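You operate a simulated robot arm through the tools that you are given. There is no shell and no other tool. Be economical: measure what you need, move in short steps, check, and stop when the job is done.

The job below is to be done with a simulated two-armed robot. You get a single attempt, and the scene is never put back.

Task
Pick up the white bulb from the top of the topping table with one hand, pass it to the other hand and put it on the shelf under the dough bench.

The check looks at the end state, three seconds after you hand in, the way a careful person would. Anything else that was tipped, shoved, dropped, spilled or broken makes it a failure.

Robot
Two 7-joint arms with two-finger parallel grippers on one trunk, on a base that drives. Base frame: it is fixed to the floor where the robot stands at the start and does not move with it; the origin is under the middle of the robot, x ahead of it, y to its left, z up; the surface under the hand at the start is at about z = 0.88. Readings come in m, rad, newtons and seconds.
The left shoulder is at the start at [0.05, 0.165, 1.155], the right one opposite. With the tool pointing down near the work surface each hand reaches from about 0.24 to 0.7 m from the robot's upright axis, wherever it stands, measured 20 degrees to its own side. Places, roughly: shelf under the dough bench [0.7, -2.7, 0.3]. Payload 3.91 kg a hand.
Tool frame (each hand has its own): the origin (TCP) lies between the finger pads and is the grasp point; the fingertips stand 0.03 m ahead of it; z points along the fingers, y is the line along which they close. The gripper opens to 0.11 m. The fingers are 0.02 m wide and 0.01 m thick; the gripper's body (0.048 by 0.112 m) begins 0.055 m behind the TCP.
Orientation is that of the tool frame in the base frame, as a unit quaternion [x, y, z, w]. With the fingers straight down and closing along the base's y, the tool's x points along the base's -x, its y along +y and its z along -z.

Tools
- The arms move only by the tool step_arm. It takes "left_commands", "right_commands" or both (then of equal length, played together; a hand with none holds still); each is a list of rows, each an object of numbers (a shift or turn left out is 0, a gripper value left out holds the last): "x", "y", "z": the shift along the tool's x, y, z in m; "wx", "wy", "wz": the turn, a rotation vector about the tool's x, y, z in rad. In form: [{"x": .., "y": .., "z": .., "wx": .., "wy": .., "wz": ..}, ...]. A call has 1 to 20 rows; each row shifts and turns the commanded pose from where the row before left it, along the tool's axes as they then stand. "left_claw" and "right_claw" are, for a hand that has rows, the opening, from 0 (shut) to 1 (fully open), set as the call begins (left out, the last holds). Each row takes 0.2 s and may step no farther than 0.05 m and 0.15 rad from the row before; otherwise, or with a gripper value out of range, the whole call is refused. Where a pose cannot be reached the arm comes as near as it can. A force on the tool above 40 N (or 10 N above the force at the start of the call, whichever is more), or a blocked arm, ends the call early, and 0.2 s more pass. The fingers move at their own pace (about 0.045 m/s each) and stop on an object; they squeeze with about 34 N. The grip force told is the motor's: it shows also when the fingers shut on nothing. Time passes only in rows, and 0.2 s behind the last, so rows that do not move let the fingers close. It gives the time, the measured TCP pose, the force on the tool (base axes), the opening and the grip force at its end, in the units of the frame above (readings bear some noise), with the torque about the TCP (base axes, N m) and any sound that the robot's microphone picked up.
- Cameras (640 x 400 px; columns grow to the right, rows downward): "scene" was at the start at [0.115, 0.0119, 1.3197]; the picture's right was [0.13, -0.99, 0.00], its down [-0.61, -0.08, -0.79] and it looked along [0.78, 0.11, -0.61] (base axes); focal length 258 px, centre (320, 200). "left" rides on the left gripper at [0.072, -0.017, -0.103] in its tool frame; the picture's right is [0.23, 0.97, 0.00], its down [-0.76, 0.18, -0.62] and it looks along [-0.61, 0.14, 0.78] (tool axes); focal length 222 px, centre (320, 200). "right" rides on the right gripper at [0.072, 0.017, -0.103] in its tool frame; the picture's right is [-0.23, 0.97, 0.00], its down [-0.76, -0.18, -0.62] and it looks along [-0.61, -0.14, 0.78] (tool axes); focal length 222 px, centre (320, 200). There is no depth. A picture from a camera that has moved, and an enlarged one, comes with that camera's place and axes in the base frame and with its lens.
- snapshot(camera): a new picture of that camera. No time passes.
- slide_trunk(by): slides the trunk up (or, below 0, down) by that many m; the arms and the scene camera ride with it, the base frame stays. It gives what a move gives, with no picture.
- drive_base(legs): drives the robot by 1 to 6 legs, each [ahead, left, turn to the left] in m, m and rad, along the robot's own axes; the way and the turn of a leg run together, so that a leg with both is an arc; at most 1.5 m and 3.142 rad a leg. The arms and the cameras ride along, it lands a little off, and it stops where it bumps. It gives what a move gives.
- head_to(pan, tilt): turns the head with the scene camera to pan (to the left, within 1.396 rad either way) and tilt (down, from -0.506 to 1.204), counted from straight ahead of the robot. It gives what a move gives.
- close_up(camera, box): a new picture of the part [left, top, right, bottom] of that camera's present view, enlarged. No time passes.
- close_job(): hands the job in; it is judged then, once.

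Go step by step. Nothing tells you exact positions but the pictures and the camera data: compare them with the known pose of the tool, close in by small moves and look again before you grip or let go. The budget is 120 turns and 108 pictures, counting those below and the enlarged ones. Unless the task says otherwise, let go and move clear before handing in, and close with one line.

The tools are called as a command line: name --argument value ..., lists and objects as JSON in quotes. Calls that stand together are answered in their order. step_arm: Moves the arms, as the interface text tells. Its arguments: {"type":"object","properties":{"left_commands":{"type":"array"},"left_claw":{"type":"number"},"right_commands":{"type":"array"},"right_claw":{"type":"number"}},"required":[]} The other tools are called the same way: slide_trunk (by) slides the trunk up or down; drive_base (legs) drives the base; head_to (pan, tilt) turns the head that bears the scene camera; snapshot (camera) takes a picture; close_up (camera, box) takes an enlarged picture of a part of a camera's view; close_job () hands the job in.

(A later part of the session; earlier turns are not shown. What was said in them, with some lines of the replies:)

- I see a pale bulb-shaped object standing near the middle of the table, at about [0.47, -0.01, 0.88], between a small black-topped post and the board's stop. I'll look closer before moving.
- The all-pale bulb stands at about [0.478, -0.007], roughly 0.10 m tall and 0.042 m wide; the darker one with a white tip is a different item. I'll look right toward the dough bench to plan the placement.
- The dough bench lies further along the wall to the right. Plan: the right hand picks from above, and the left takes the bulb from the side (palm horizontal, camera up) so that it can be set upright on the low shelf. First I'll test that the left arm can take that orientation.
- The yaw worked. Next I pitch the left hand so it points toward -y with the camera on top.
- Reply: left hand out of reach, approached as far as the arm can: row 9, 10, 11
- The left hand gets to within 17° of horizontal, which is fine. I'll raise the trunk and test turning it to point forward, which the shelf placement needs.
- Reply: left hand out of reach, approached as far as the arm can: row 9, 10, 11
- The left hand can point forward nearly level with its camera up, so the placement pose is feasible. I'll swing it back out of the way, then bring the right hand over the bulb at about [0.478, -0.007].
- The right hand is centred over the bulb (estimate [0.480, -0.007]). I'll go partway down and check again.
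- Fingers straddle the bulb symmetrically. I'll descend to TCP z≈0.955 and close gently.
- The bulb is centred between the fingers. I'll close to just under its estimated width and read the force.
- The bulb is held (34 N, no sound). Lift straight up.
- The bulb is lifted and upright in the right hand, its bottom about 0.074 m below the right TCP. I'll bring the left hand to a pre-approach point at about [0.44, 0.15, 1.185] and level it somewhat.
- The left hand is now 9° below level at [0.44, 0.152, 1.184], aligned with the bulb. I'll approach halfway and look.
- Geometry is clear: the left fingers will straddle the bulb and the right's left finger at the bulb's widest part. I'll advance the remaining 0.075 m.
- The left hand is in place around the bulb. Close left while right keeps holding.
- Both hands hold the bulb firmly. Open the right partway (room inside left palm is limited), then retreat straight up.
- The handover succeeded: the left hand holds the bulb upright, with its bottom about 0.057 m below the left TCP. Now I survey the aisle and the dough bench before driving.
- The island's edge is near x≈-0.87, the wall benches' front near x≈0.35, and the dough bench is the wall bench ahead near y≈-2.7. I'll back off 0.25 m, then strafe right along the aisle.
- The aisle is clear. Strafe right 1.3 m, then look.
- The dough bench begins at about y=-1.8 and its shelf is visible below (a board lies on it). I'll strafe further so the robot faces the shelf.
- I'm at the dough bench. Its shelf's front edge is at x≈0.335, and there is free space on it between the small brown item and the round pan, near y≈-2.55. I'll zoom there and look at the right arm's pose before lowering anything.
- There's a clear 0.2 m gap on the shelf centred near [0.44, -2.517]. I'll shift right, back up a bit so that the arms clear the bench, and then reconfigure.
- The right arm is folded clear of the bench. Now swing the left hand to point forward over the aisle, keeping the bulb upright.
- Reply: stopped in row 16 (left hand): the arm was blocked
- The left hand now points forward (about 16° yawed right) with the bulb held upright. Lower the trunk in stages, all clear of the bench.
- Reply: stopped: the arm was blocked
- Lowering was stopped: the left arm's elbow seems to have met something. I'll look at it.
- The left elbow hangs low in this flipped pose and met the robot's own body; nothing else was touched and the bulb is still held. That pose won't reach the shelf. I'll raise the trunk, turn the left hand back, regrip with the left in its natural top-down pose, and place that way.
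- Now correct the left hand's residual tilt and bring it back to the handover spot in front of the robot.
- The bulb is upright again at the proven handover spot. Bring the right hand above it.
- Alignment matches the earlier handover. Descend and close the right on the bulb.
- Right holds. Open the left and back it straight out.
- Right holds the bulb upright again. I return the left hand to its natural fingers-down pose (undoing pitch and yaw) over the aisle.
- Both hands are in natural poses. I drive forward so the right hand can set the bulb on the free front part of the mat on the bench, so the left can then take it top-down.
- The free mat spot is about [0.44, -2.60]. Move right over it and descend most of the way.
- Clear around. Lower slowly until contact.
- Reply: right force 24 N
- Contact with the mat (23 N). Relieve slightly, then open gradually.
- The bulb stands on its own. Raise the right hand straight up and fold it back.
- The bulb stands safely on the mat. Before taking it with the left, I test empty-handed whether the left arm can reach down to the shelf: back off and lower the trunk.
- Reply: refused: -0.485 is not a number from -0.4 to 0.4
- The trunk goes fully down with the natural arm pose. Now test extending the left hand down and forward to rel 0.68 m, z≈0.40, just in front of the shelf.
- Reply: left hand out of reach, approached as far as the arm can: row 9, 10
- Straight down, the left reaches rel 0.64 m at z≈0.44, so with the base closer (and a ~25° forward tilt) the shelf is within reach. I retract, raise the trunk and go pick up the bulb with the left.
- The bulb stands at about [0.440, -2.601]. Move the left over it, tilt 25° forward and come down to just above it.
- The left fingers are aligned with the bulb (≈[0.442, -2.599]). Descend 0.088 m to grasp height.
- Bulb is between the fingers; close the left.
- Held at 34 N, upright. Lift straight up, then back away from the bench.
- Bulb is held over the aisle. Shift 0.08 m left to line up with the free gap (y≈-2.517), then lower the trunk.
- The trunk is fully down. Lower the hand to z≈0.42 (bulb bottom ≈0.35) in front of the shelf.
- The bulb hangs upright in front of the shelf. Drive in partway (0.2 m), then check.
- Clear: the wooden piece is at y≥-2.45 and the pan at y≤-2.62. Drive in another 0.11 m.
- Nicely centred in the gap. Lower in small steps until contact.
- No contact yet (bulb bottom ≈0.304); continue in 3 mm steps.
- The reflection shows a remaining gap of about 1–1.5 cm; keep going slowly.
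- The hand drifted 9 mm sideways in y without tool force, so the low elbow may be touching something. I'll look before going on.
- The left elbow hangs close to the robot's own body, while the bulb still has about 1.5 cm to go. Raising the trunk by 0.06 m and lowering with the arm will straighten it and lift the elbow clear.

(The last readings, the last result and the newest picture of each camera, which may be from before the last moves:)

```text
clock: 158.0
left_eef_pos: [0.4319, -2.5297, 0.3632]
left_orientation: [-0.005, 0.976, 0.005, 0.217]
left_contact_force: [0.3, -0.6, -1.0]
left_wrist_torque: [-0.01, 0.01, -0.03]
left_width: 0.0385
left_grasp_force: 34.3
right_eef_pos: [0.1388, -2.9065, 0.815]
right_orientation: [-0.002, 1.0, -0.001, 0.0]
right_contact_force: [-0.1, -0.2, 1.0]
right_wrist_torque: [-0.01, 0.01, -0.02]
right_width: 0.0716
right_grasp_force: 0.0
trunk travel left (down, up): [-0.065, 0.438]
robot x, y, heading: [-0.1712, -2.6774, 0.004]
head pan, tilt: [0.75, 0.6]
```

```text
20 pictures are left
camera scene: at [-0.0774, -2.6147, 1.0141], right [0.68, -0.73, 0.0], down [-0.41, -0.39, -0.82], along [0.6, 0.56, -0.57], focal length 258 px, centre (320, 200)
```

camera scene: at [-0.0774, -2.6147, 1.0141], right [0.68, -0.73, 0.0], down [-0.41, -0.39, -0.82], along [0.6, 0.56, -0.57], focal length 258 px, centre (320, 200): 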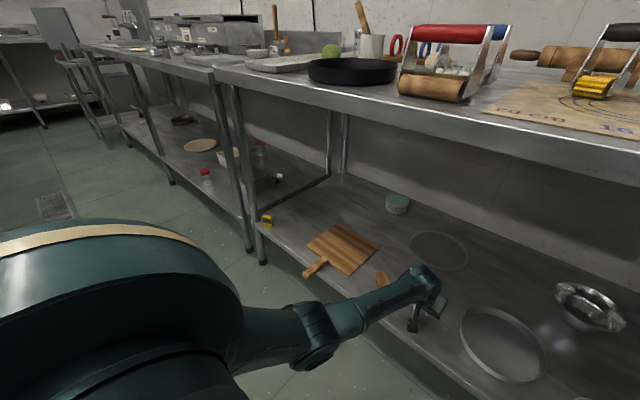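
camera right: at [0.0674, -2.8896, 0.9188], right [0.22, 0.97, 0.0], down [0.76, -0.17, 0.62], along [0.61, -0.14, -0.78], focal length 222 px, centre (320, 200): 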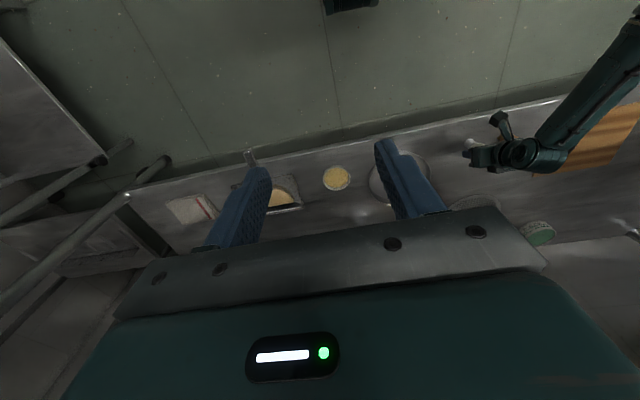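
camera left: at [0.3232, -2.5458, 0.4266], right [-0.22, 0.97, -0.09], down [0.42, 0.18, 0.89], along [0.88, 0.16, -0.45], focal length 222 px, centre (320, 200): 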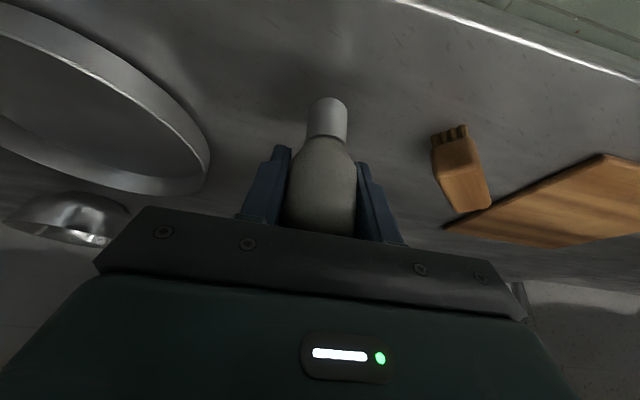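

The arm looks free and y is nearly back on target. Continue lowering in small steps, watching y and force.

step_arm --left_commands '[{"x": 0.0017, "z": 0.0036}, {"x": 0.0017, "z": 0.0036}, {}]'

step_arm --left_commands '[{"x": 0.0017, "z": 0.0036}, {"x": 0.0012, "z": 0.0027}, {}]'

close_up --camera "left" --box '[240, 50, 440, 175]'

```text
clock: 158.8
left_eef_pos: [0.4325, -2.5212, 0.353]
left_orientation: [-0.007, 0.976, 0.01, 0.216]
left_contact_force: [-0.1, -0.2, -0.2]
left_wrist_torque: [-0.03, 0.01, -0.02]
left_width: 0.0386
left_grasp_force: 34.0
right_eef_pos: [0.1399, -2.9052, 0.8154]
right_orientation: [-0.002, 1.0, -0.003, -0.002]
right_contact_force: [0.1, -0.6, -0.2]
right_wrist_torque: [0.01, -0.03, 0.01]
right_width: 0.0713
right_grasp_force: 0.1
trunk travel left (down, up): [-0.065, 0.438]
robot x, y, heading: [-0.1721, -2.6753, 0.006]
head pan, tilt: [0.75, 0.6]
```

```text
clock: 159.6
left_eef_pos: [0.4338, -2.5147, 0.3446]
left_orientation: [-0.008, 0.976, 0.012, 0.216]
left_contact_force: [1.3, 0.5, 0.4]
left_wrist_torque: [-0.04, 0.01, 0.04]
left_width: 0.0386
left_grasp_force: 33.8
right_eef_pos: [0.1402, -2.9042, 0.817]
right_orientation: [-0.002, 1.0, -0.004, -0.001]
right_contact_force: [0.1, 0.5, 0.8]
right_wrist_torque: [-0.02, 0.03, 0.0]
right_width: 0.0716
right_grasp_force: 0.1
trunk travel left (down, up): [-0.065, 0.438]
robot x, y, heading: [-0.1699, -2.6783, 0.004]
head pan, tilt: [0.75, 0.6]
```

```text
3.20 times, centred on (340, 112) of left
camera zoom: at [0.3242, -2.534, 0.409], right [-0.23, 0.97, -0.08], down [0.42, 0.17, 0.89], along [0.88, 0.17, -0.45], focal length 711 px, centre (256, 480)
```

zoom: 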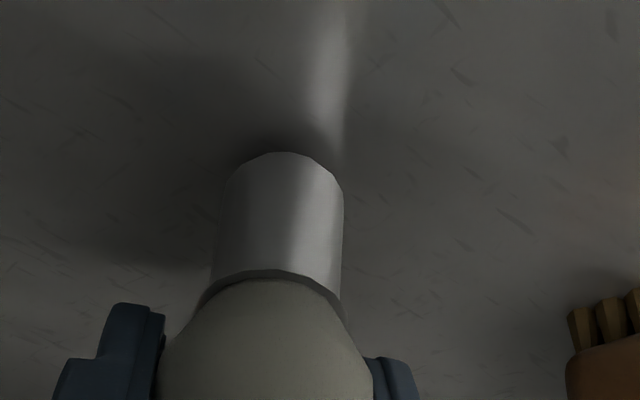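

Nearly touching (shadow and reflection converge at the base). I'll nudge 1 cm back in y and go down the last few millimetres.

step_arm --left_commands '[{"y": -0.01}, {"x": 0.0012, "z": 0.0027}, {}]'

step_arm --left_commands '[{"x": 0.0012, "z": 0.0027}, {}]'

close_up --camera "left" --box '[240, 50, 440, 175]'

```text
clock: 160.6
left_eef_pos: [0.4357, -2.5065, 0.3424]
left_orientation: [-0.013, 0.976, 0.027, 0.218]
left_contact_force: [0.1, -0.4, -0.9]
left_wrist_torque: [0.04, 0.04, 0.0]
left_width: 0.0387
left_grasp_force: 33.8
right_eef_pos: [0.139, -2.9068, 0.8159]
right_orientation: [-0.001, 1.0, -0.001, -0.001]
right_contact_force: [0.0, -0.4, 1.5]
right_wrist_torque: [-0.05, 0.0, -0.05]
right_width: 0.0715
right_grasp_force: 0.0
trunk travel left (down, up): [-0.065, 0.438]
robot x, y, heading: [-0.1695, -2.6802, -0.0]
head pan, tilt: [0.75, 0.6]
stopped in row 3 (left hand): the arm was blocked; the commanded pose is now the measured one
```

```text
clock: 161.2
left_eef_pos: [0.4357, -2.5026, 0.3414]
left_orientation: [-0.013, 0.976, 0.027, 0.217]
left_contact_force: [-3.7, -3.5, 12.4]
left_wrist_torque: [-0.35, 0.25, -0.04]
left_width: 0.0385
left_grasp_force: 34.1
right_eef_pos: [0.138, -2.9053, 0.8165]
right_orientation: [-0.002, 1.0, -0.002, 0.0]
right_contact_force: [-0.8, -0.7, -0.1]
right_wrist_torque: [0.01, -0.01, 0.0]
right_width: 0.0715
right_grasp_force: 0.1
trunk travel left (down, up): [-0.065, 0.438]
robot x, y, heading: [-0.1774, -2.6782, 0.008]
head pan, tilt: [0.75, 0.6]
```

```text
3.20 times, centred on (340, 112) of left
camera zoom: at [0.3268, -2.5258, 0.4031], right [-0.24, 0.97, -0.05], down [0.42, 0.15, 0.9], along [0.88, 0.2, -0.44], focal length 711 px, centre (256, 480)
```

zoom: 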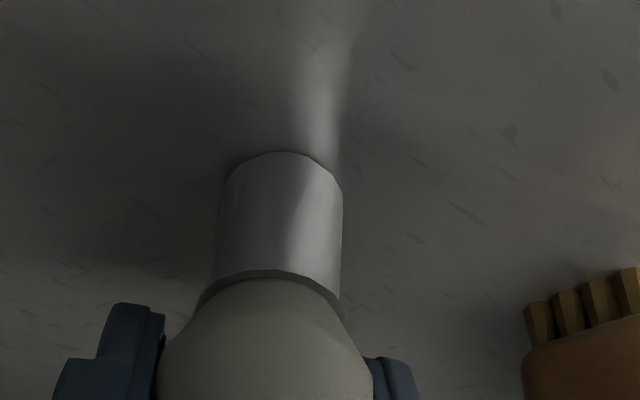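

The bulb is on the shelf (12 N contact, tilt about 2.5°, well within what its base tolerates). Open gently and look.

step_arm --left_commands '[{}, {}]' --left_claw 0.45

snapshot --camera "left"

```text
clock: 161.8
left_eef_pos: [0.4341, -2.5025, 0.3397]
left_orientation: [-0.015, 0.976, 0.028, 0.217]
left_contact_force: [-0.2, -0.1, 0.0]
left_wrist_torque: [-0.01, 0.0, -0.03]
left_width: 0.0493
left_grasp_force: 0.1
right_eef_pos: [0.1395, -2.9046, 0.8173]
right_orientation: [-0.002, 1.0, -0.001, 0.001]
right_contact_force: [0.1, 0.5, -0.5]
right_wrist_torque: [0.03, 0.0, -0.02]
right_width: 0.0716
right_grasp_force: 0.1
trunk travel left (down, up): [-0.065, 0.438]
robot x, y, heading: [-0.1708, -2.677, 0.004]
head pan, tilt: [0.75, 0.6]
```

```text
17 pictures are left
camera left: at [0.3266, -2.5251, 0.4024], right [-0.25, 0.97, -0.05], down [0.42, 0.15, 0.89], along [0.87, 0.2, -0.44], focal length 222 px, centre (320, 200)
```

left: 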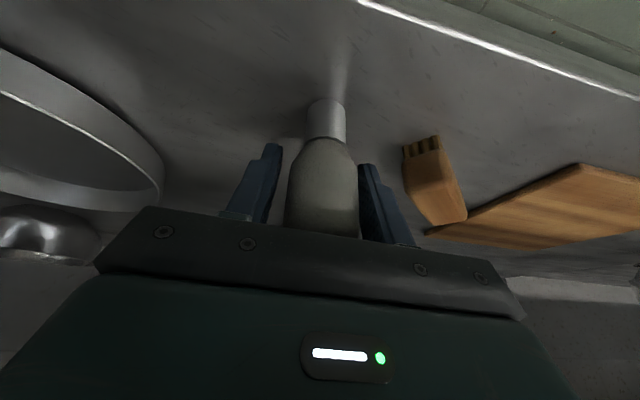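

Released and standing on its own. Open a little more and then rise straight up slowly.

step_arm --left_commands '[{}, {}]' --left_claw 0.62

step_arm --left_commands '[{"x": -0.0042, "z": -0.0091}, {"x": -0.0042, "z": -0.0091}, {"x": -0.0042, "z": -0.0091}]'

snapshot --camera "left"

```text
clock: 162.4
left_eef_pos: [0.4364, -2.5026, 0.3396]
left_orientation: [-0.015, 0.976, 0.028, 0.217]
left_contact_force: [-0.5, 0.1, 0.2]
left_wrist_torque: [0.0, 0.02, -0.03]
left_width: 0.0683
left_grasp_force: 0.1
right_eef_pos: [0.1389, -2.9058, 0.8164]
right_orientation: [-0.003, 1.0, -0.002, 0.0]
right_contact_force: [0.7, -0.4, 1.1]
right_wrist_torque: [-0.02, 0.01, -0.01]
right_width: 0.0713
right_grasp_force: 0.1
trunk travel left (down, up): [-0.065, 0.438]
robot x, y, heading: [-0.1716, -2.6776, 0.004]
head pan, tilt: [0.75, 0.6]
```

```text
clock: 163.2
left_eef_pos: [0.4399, -2.5025, 0.3761]
left_orientation: [-0.014, 0.974, 0.029, 0.223]
left_contact_force: [-0.2, 0.0, 1.0]
left_wrist_torque: [-0.01, -0.04, -0.02]
left_width: 0.0681
left_grasp_force: 0.0
right_eef_pos: [0.1389, -2.9074, 0.8164]
right_orientation: [-0.002, 1.0, -0.001, 0.0]
right_contact_force: [-0.1, 0.2, -0.3]
right_wrist_torque: [0.01, -0.01, 0.0]
right_width: 0.0714
right_grasp_force: 0.0
trunk travel left (down, up): [-0.065, 0.438]
robot x, y, heading: [-0.168, -2.6766, 0.0]
head pan, tilt: [0.75, 0.6]
```

```text
16 pictures are left
camera left: at [0.3313, -2.5264, 0.4382], right [-0.25, 0.97, -0.05], down [0.41, 0.15, 0.9], along [0.88, 0.2, -0.43], focal length 222 px, centre (320, 200)
```

left: 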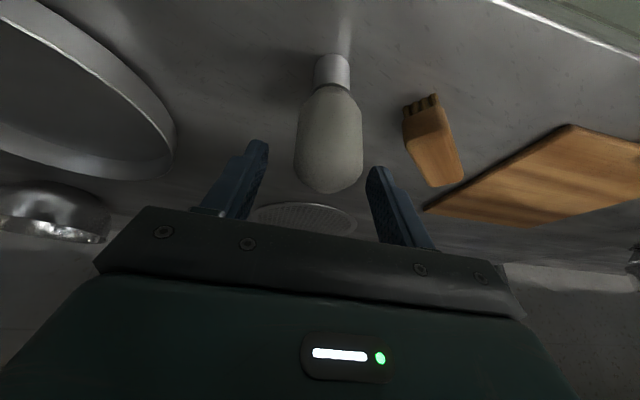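

The bulb stands upright on the shelf. Continue up well above it, then back the base out.

step_arm --left_commands '[{"x": -0.0063, "z": -0.0136}, {"x": -0.0063, "z": -0.0136}, {"x": -0.0063, "z": -0.0136}, {"x": -0.0063, "z": -0.0136}, {"x": -0.0063, "z": -0.0136}, {"x": -0.0063, "z": -0.0136}]'

snapshot --camera "left"

```text
clock: 164.6
left_eef_pos: [0.4354, -2.4963, 0.4619]
left_orientation: [-0.018, 0.975, 0.036, 0.219]
left_contact_force: [0.4, 0.3, 0.0]
left_wrist_torque: [-0.01, -0.03, 0.01]
left_width: 0.0681
left_grasp_force: 0.0
right_eef_pos: [0.1364, -2.9052, 0.8178]
right_orientation: [-0.002, 1.0, -0.002, 0.002]
right_contact_force: [0.1, -0.5, 0.3]
right_wrist_torque: [-0.02, -0.01, 0.02]
right_width: 0.0715
right_grasp_force: 0.1
trunk travel left (down, up): [-0.065, 0.438]
robot x, y, heading: [-0.1721, -2.675, 0.007]
head pan, tilt: [0.75, 0.6]
```

```text
15 pictures are left
camera left: at [0.3259, -2.5207, 0.5235], right [-0.25, 0.97, -0.04], down [0.41, 0.14, 0.9], along [0.87, 0.21, -0.43], focal length 222 px, centre (320, 200)
```

left: 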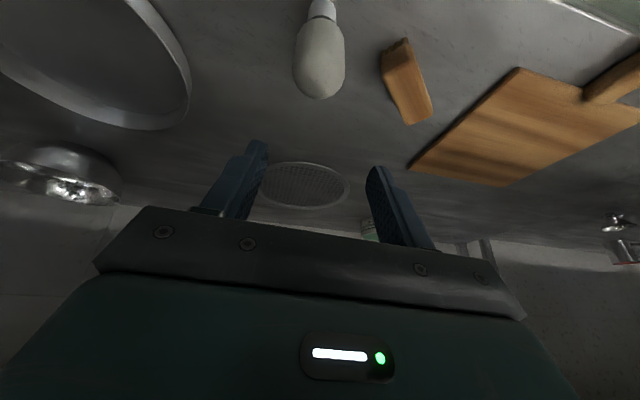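

The hand is clear above the bulb (fingertips ≈0.43, bulb top ≈0.38). Back out 0.33 m and view the result.

drive_base --legs '[[-0.33, 0, 0]]'

head_to --pan 0.1 --tilt 0.55

snapshot --camera "scene"

snapshot --camera "left"

```text
clock: 166.7
left_eef_pos: [0.1085, -2.4984, 0.4589]
left_orientation: [-0.017, 0.975, 0.035, 0.218]
left_contact_force: [-0.4, -0.3, -0.8]
left_wrist_torque: [0.02, -0.01, 0.01]
left_width: 0.0683
left_grasp_force: 0.0
right_eef_pos: [-0.1879, -2.9056, 0.8169]
right_orientation: [-0.001, 1.0, -0.003, 0.0]
right_contact_force: [-0.6, -0.5, 0.4]
right_wrist_torque: [0.03, 0.02, 0.01]
right_width: 0.0716
right_grasp_force: 0.0
trunk travel left (down, up): [-0.065, 0.438]
robot x, y, heading: [-0.4974, -2.6803, 0.006]
head pan, tilt: [0.75, 0.6]
```

```text
clock: 167.8
left_eef_pos: [0.1091, -2.4963, 0.4582]
left_orientation: [-0.018, 0.975, 0.038, 0.217]
left_contact_force: [0.0, -0.2, -0.1]
left_wrist_torque: [-0.03, 0.0, -0.02]
left_width: 0.0682
left_grasp_force: 0.0
right_eef_pos: [-0.1877, -2.9073, 0.8153]
right_orientation: [-0.001, 1.0, -0.001, 0.0]
right_contact_force: [1.2, -0.1, 0.4]
right_wrist_torque: [0.02, 0.0, -0.01]
right_width: 0.0715
right_grasp_force: 0.1
trunk travel left (down, up): [-0.065, 0.438]
robot x, y, heading: [-0.4958, -2.6809, 0.003]
head pan, tilt: [0.099, 0.55]
```

```text
14 pictures are left
camera scene: at [-0.3794, -2.6673, 1.0186], right [0.1, -0.99, 0.0], down [-0.52, -0.06, -0.85], along [0.85, 0.09, -0.52], focal length 258 px, centre (320, 200)
```

scene: 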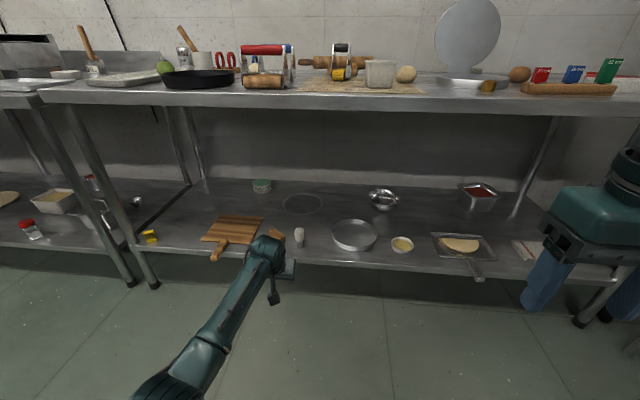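

```text
13 pictures are left
camera left: at [0.0004, -2.5215, 0.5203], right [-0.25, 0.97, -0.03], down [0.42, 0.14, 0.9], along [0.87, 0.22, -0.44], focal length 222 px, centre (320, 200)
```

left: 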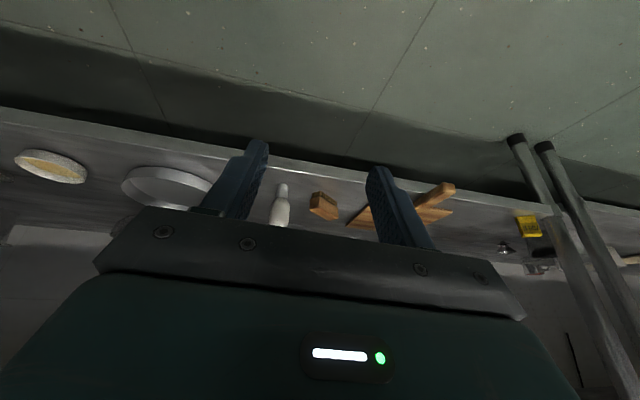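

The bulb stands upright on the shelf under the dough bench, both hands are clear of it, and nothing else on the shelf or bench appears to have moved. I'm handing in.

close_job

```text
The job is handed in.
```

The white bulb is standing upright on the shelf under the dough bench. The right hand picked it up and passed it to the left, which put it on the shelf. Along the way the bulb went back to the right hand and stood briefly on the bench mat, because the left hand's first grip could not reach the shelf.
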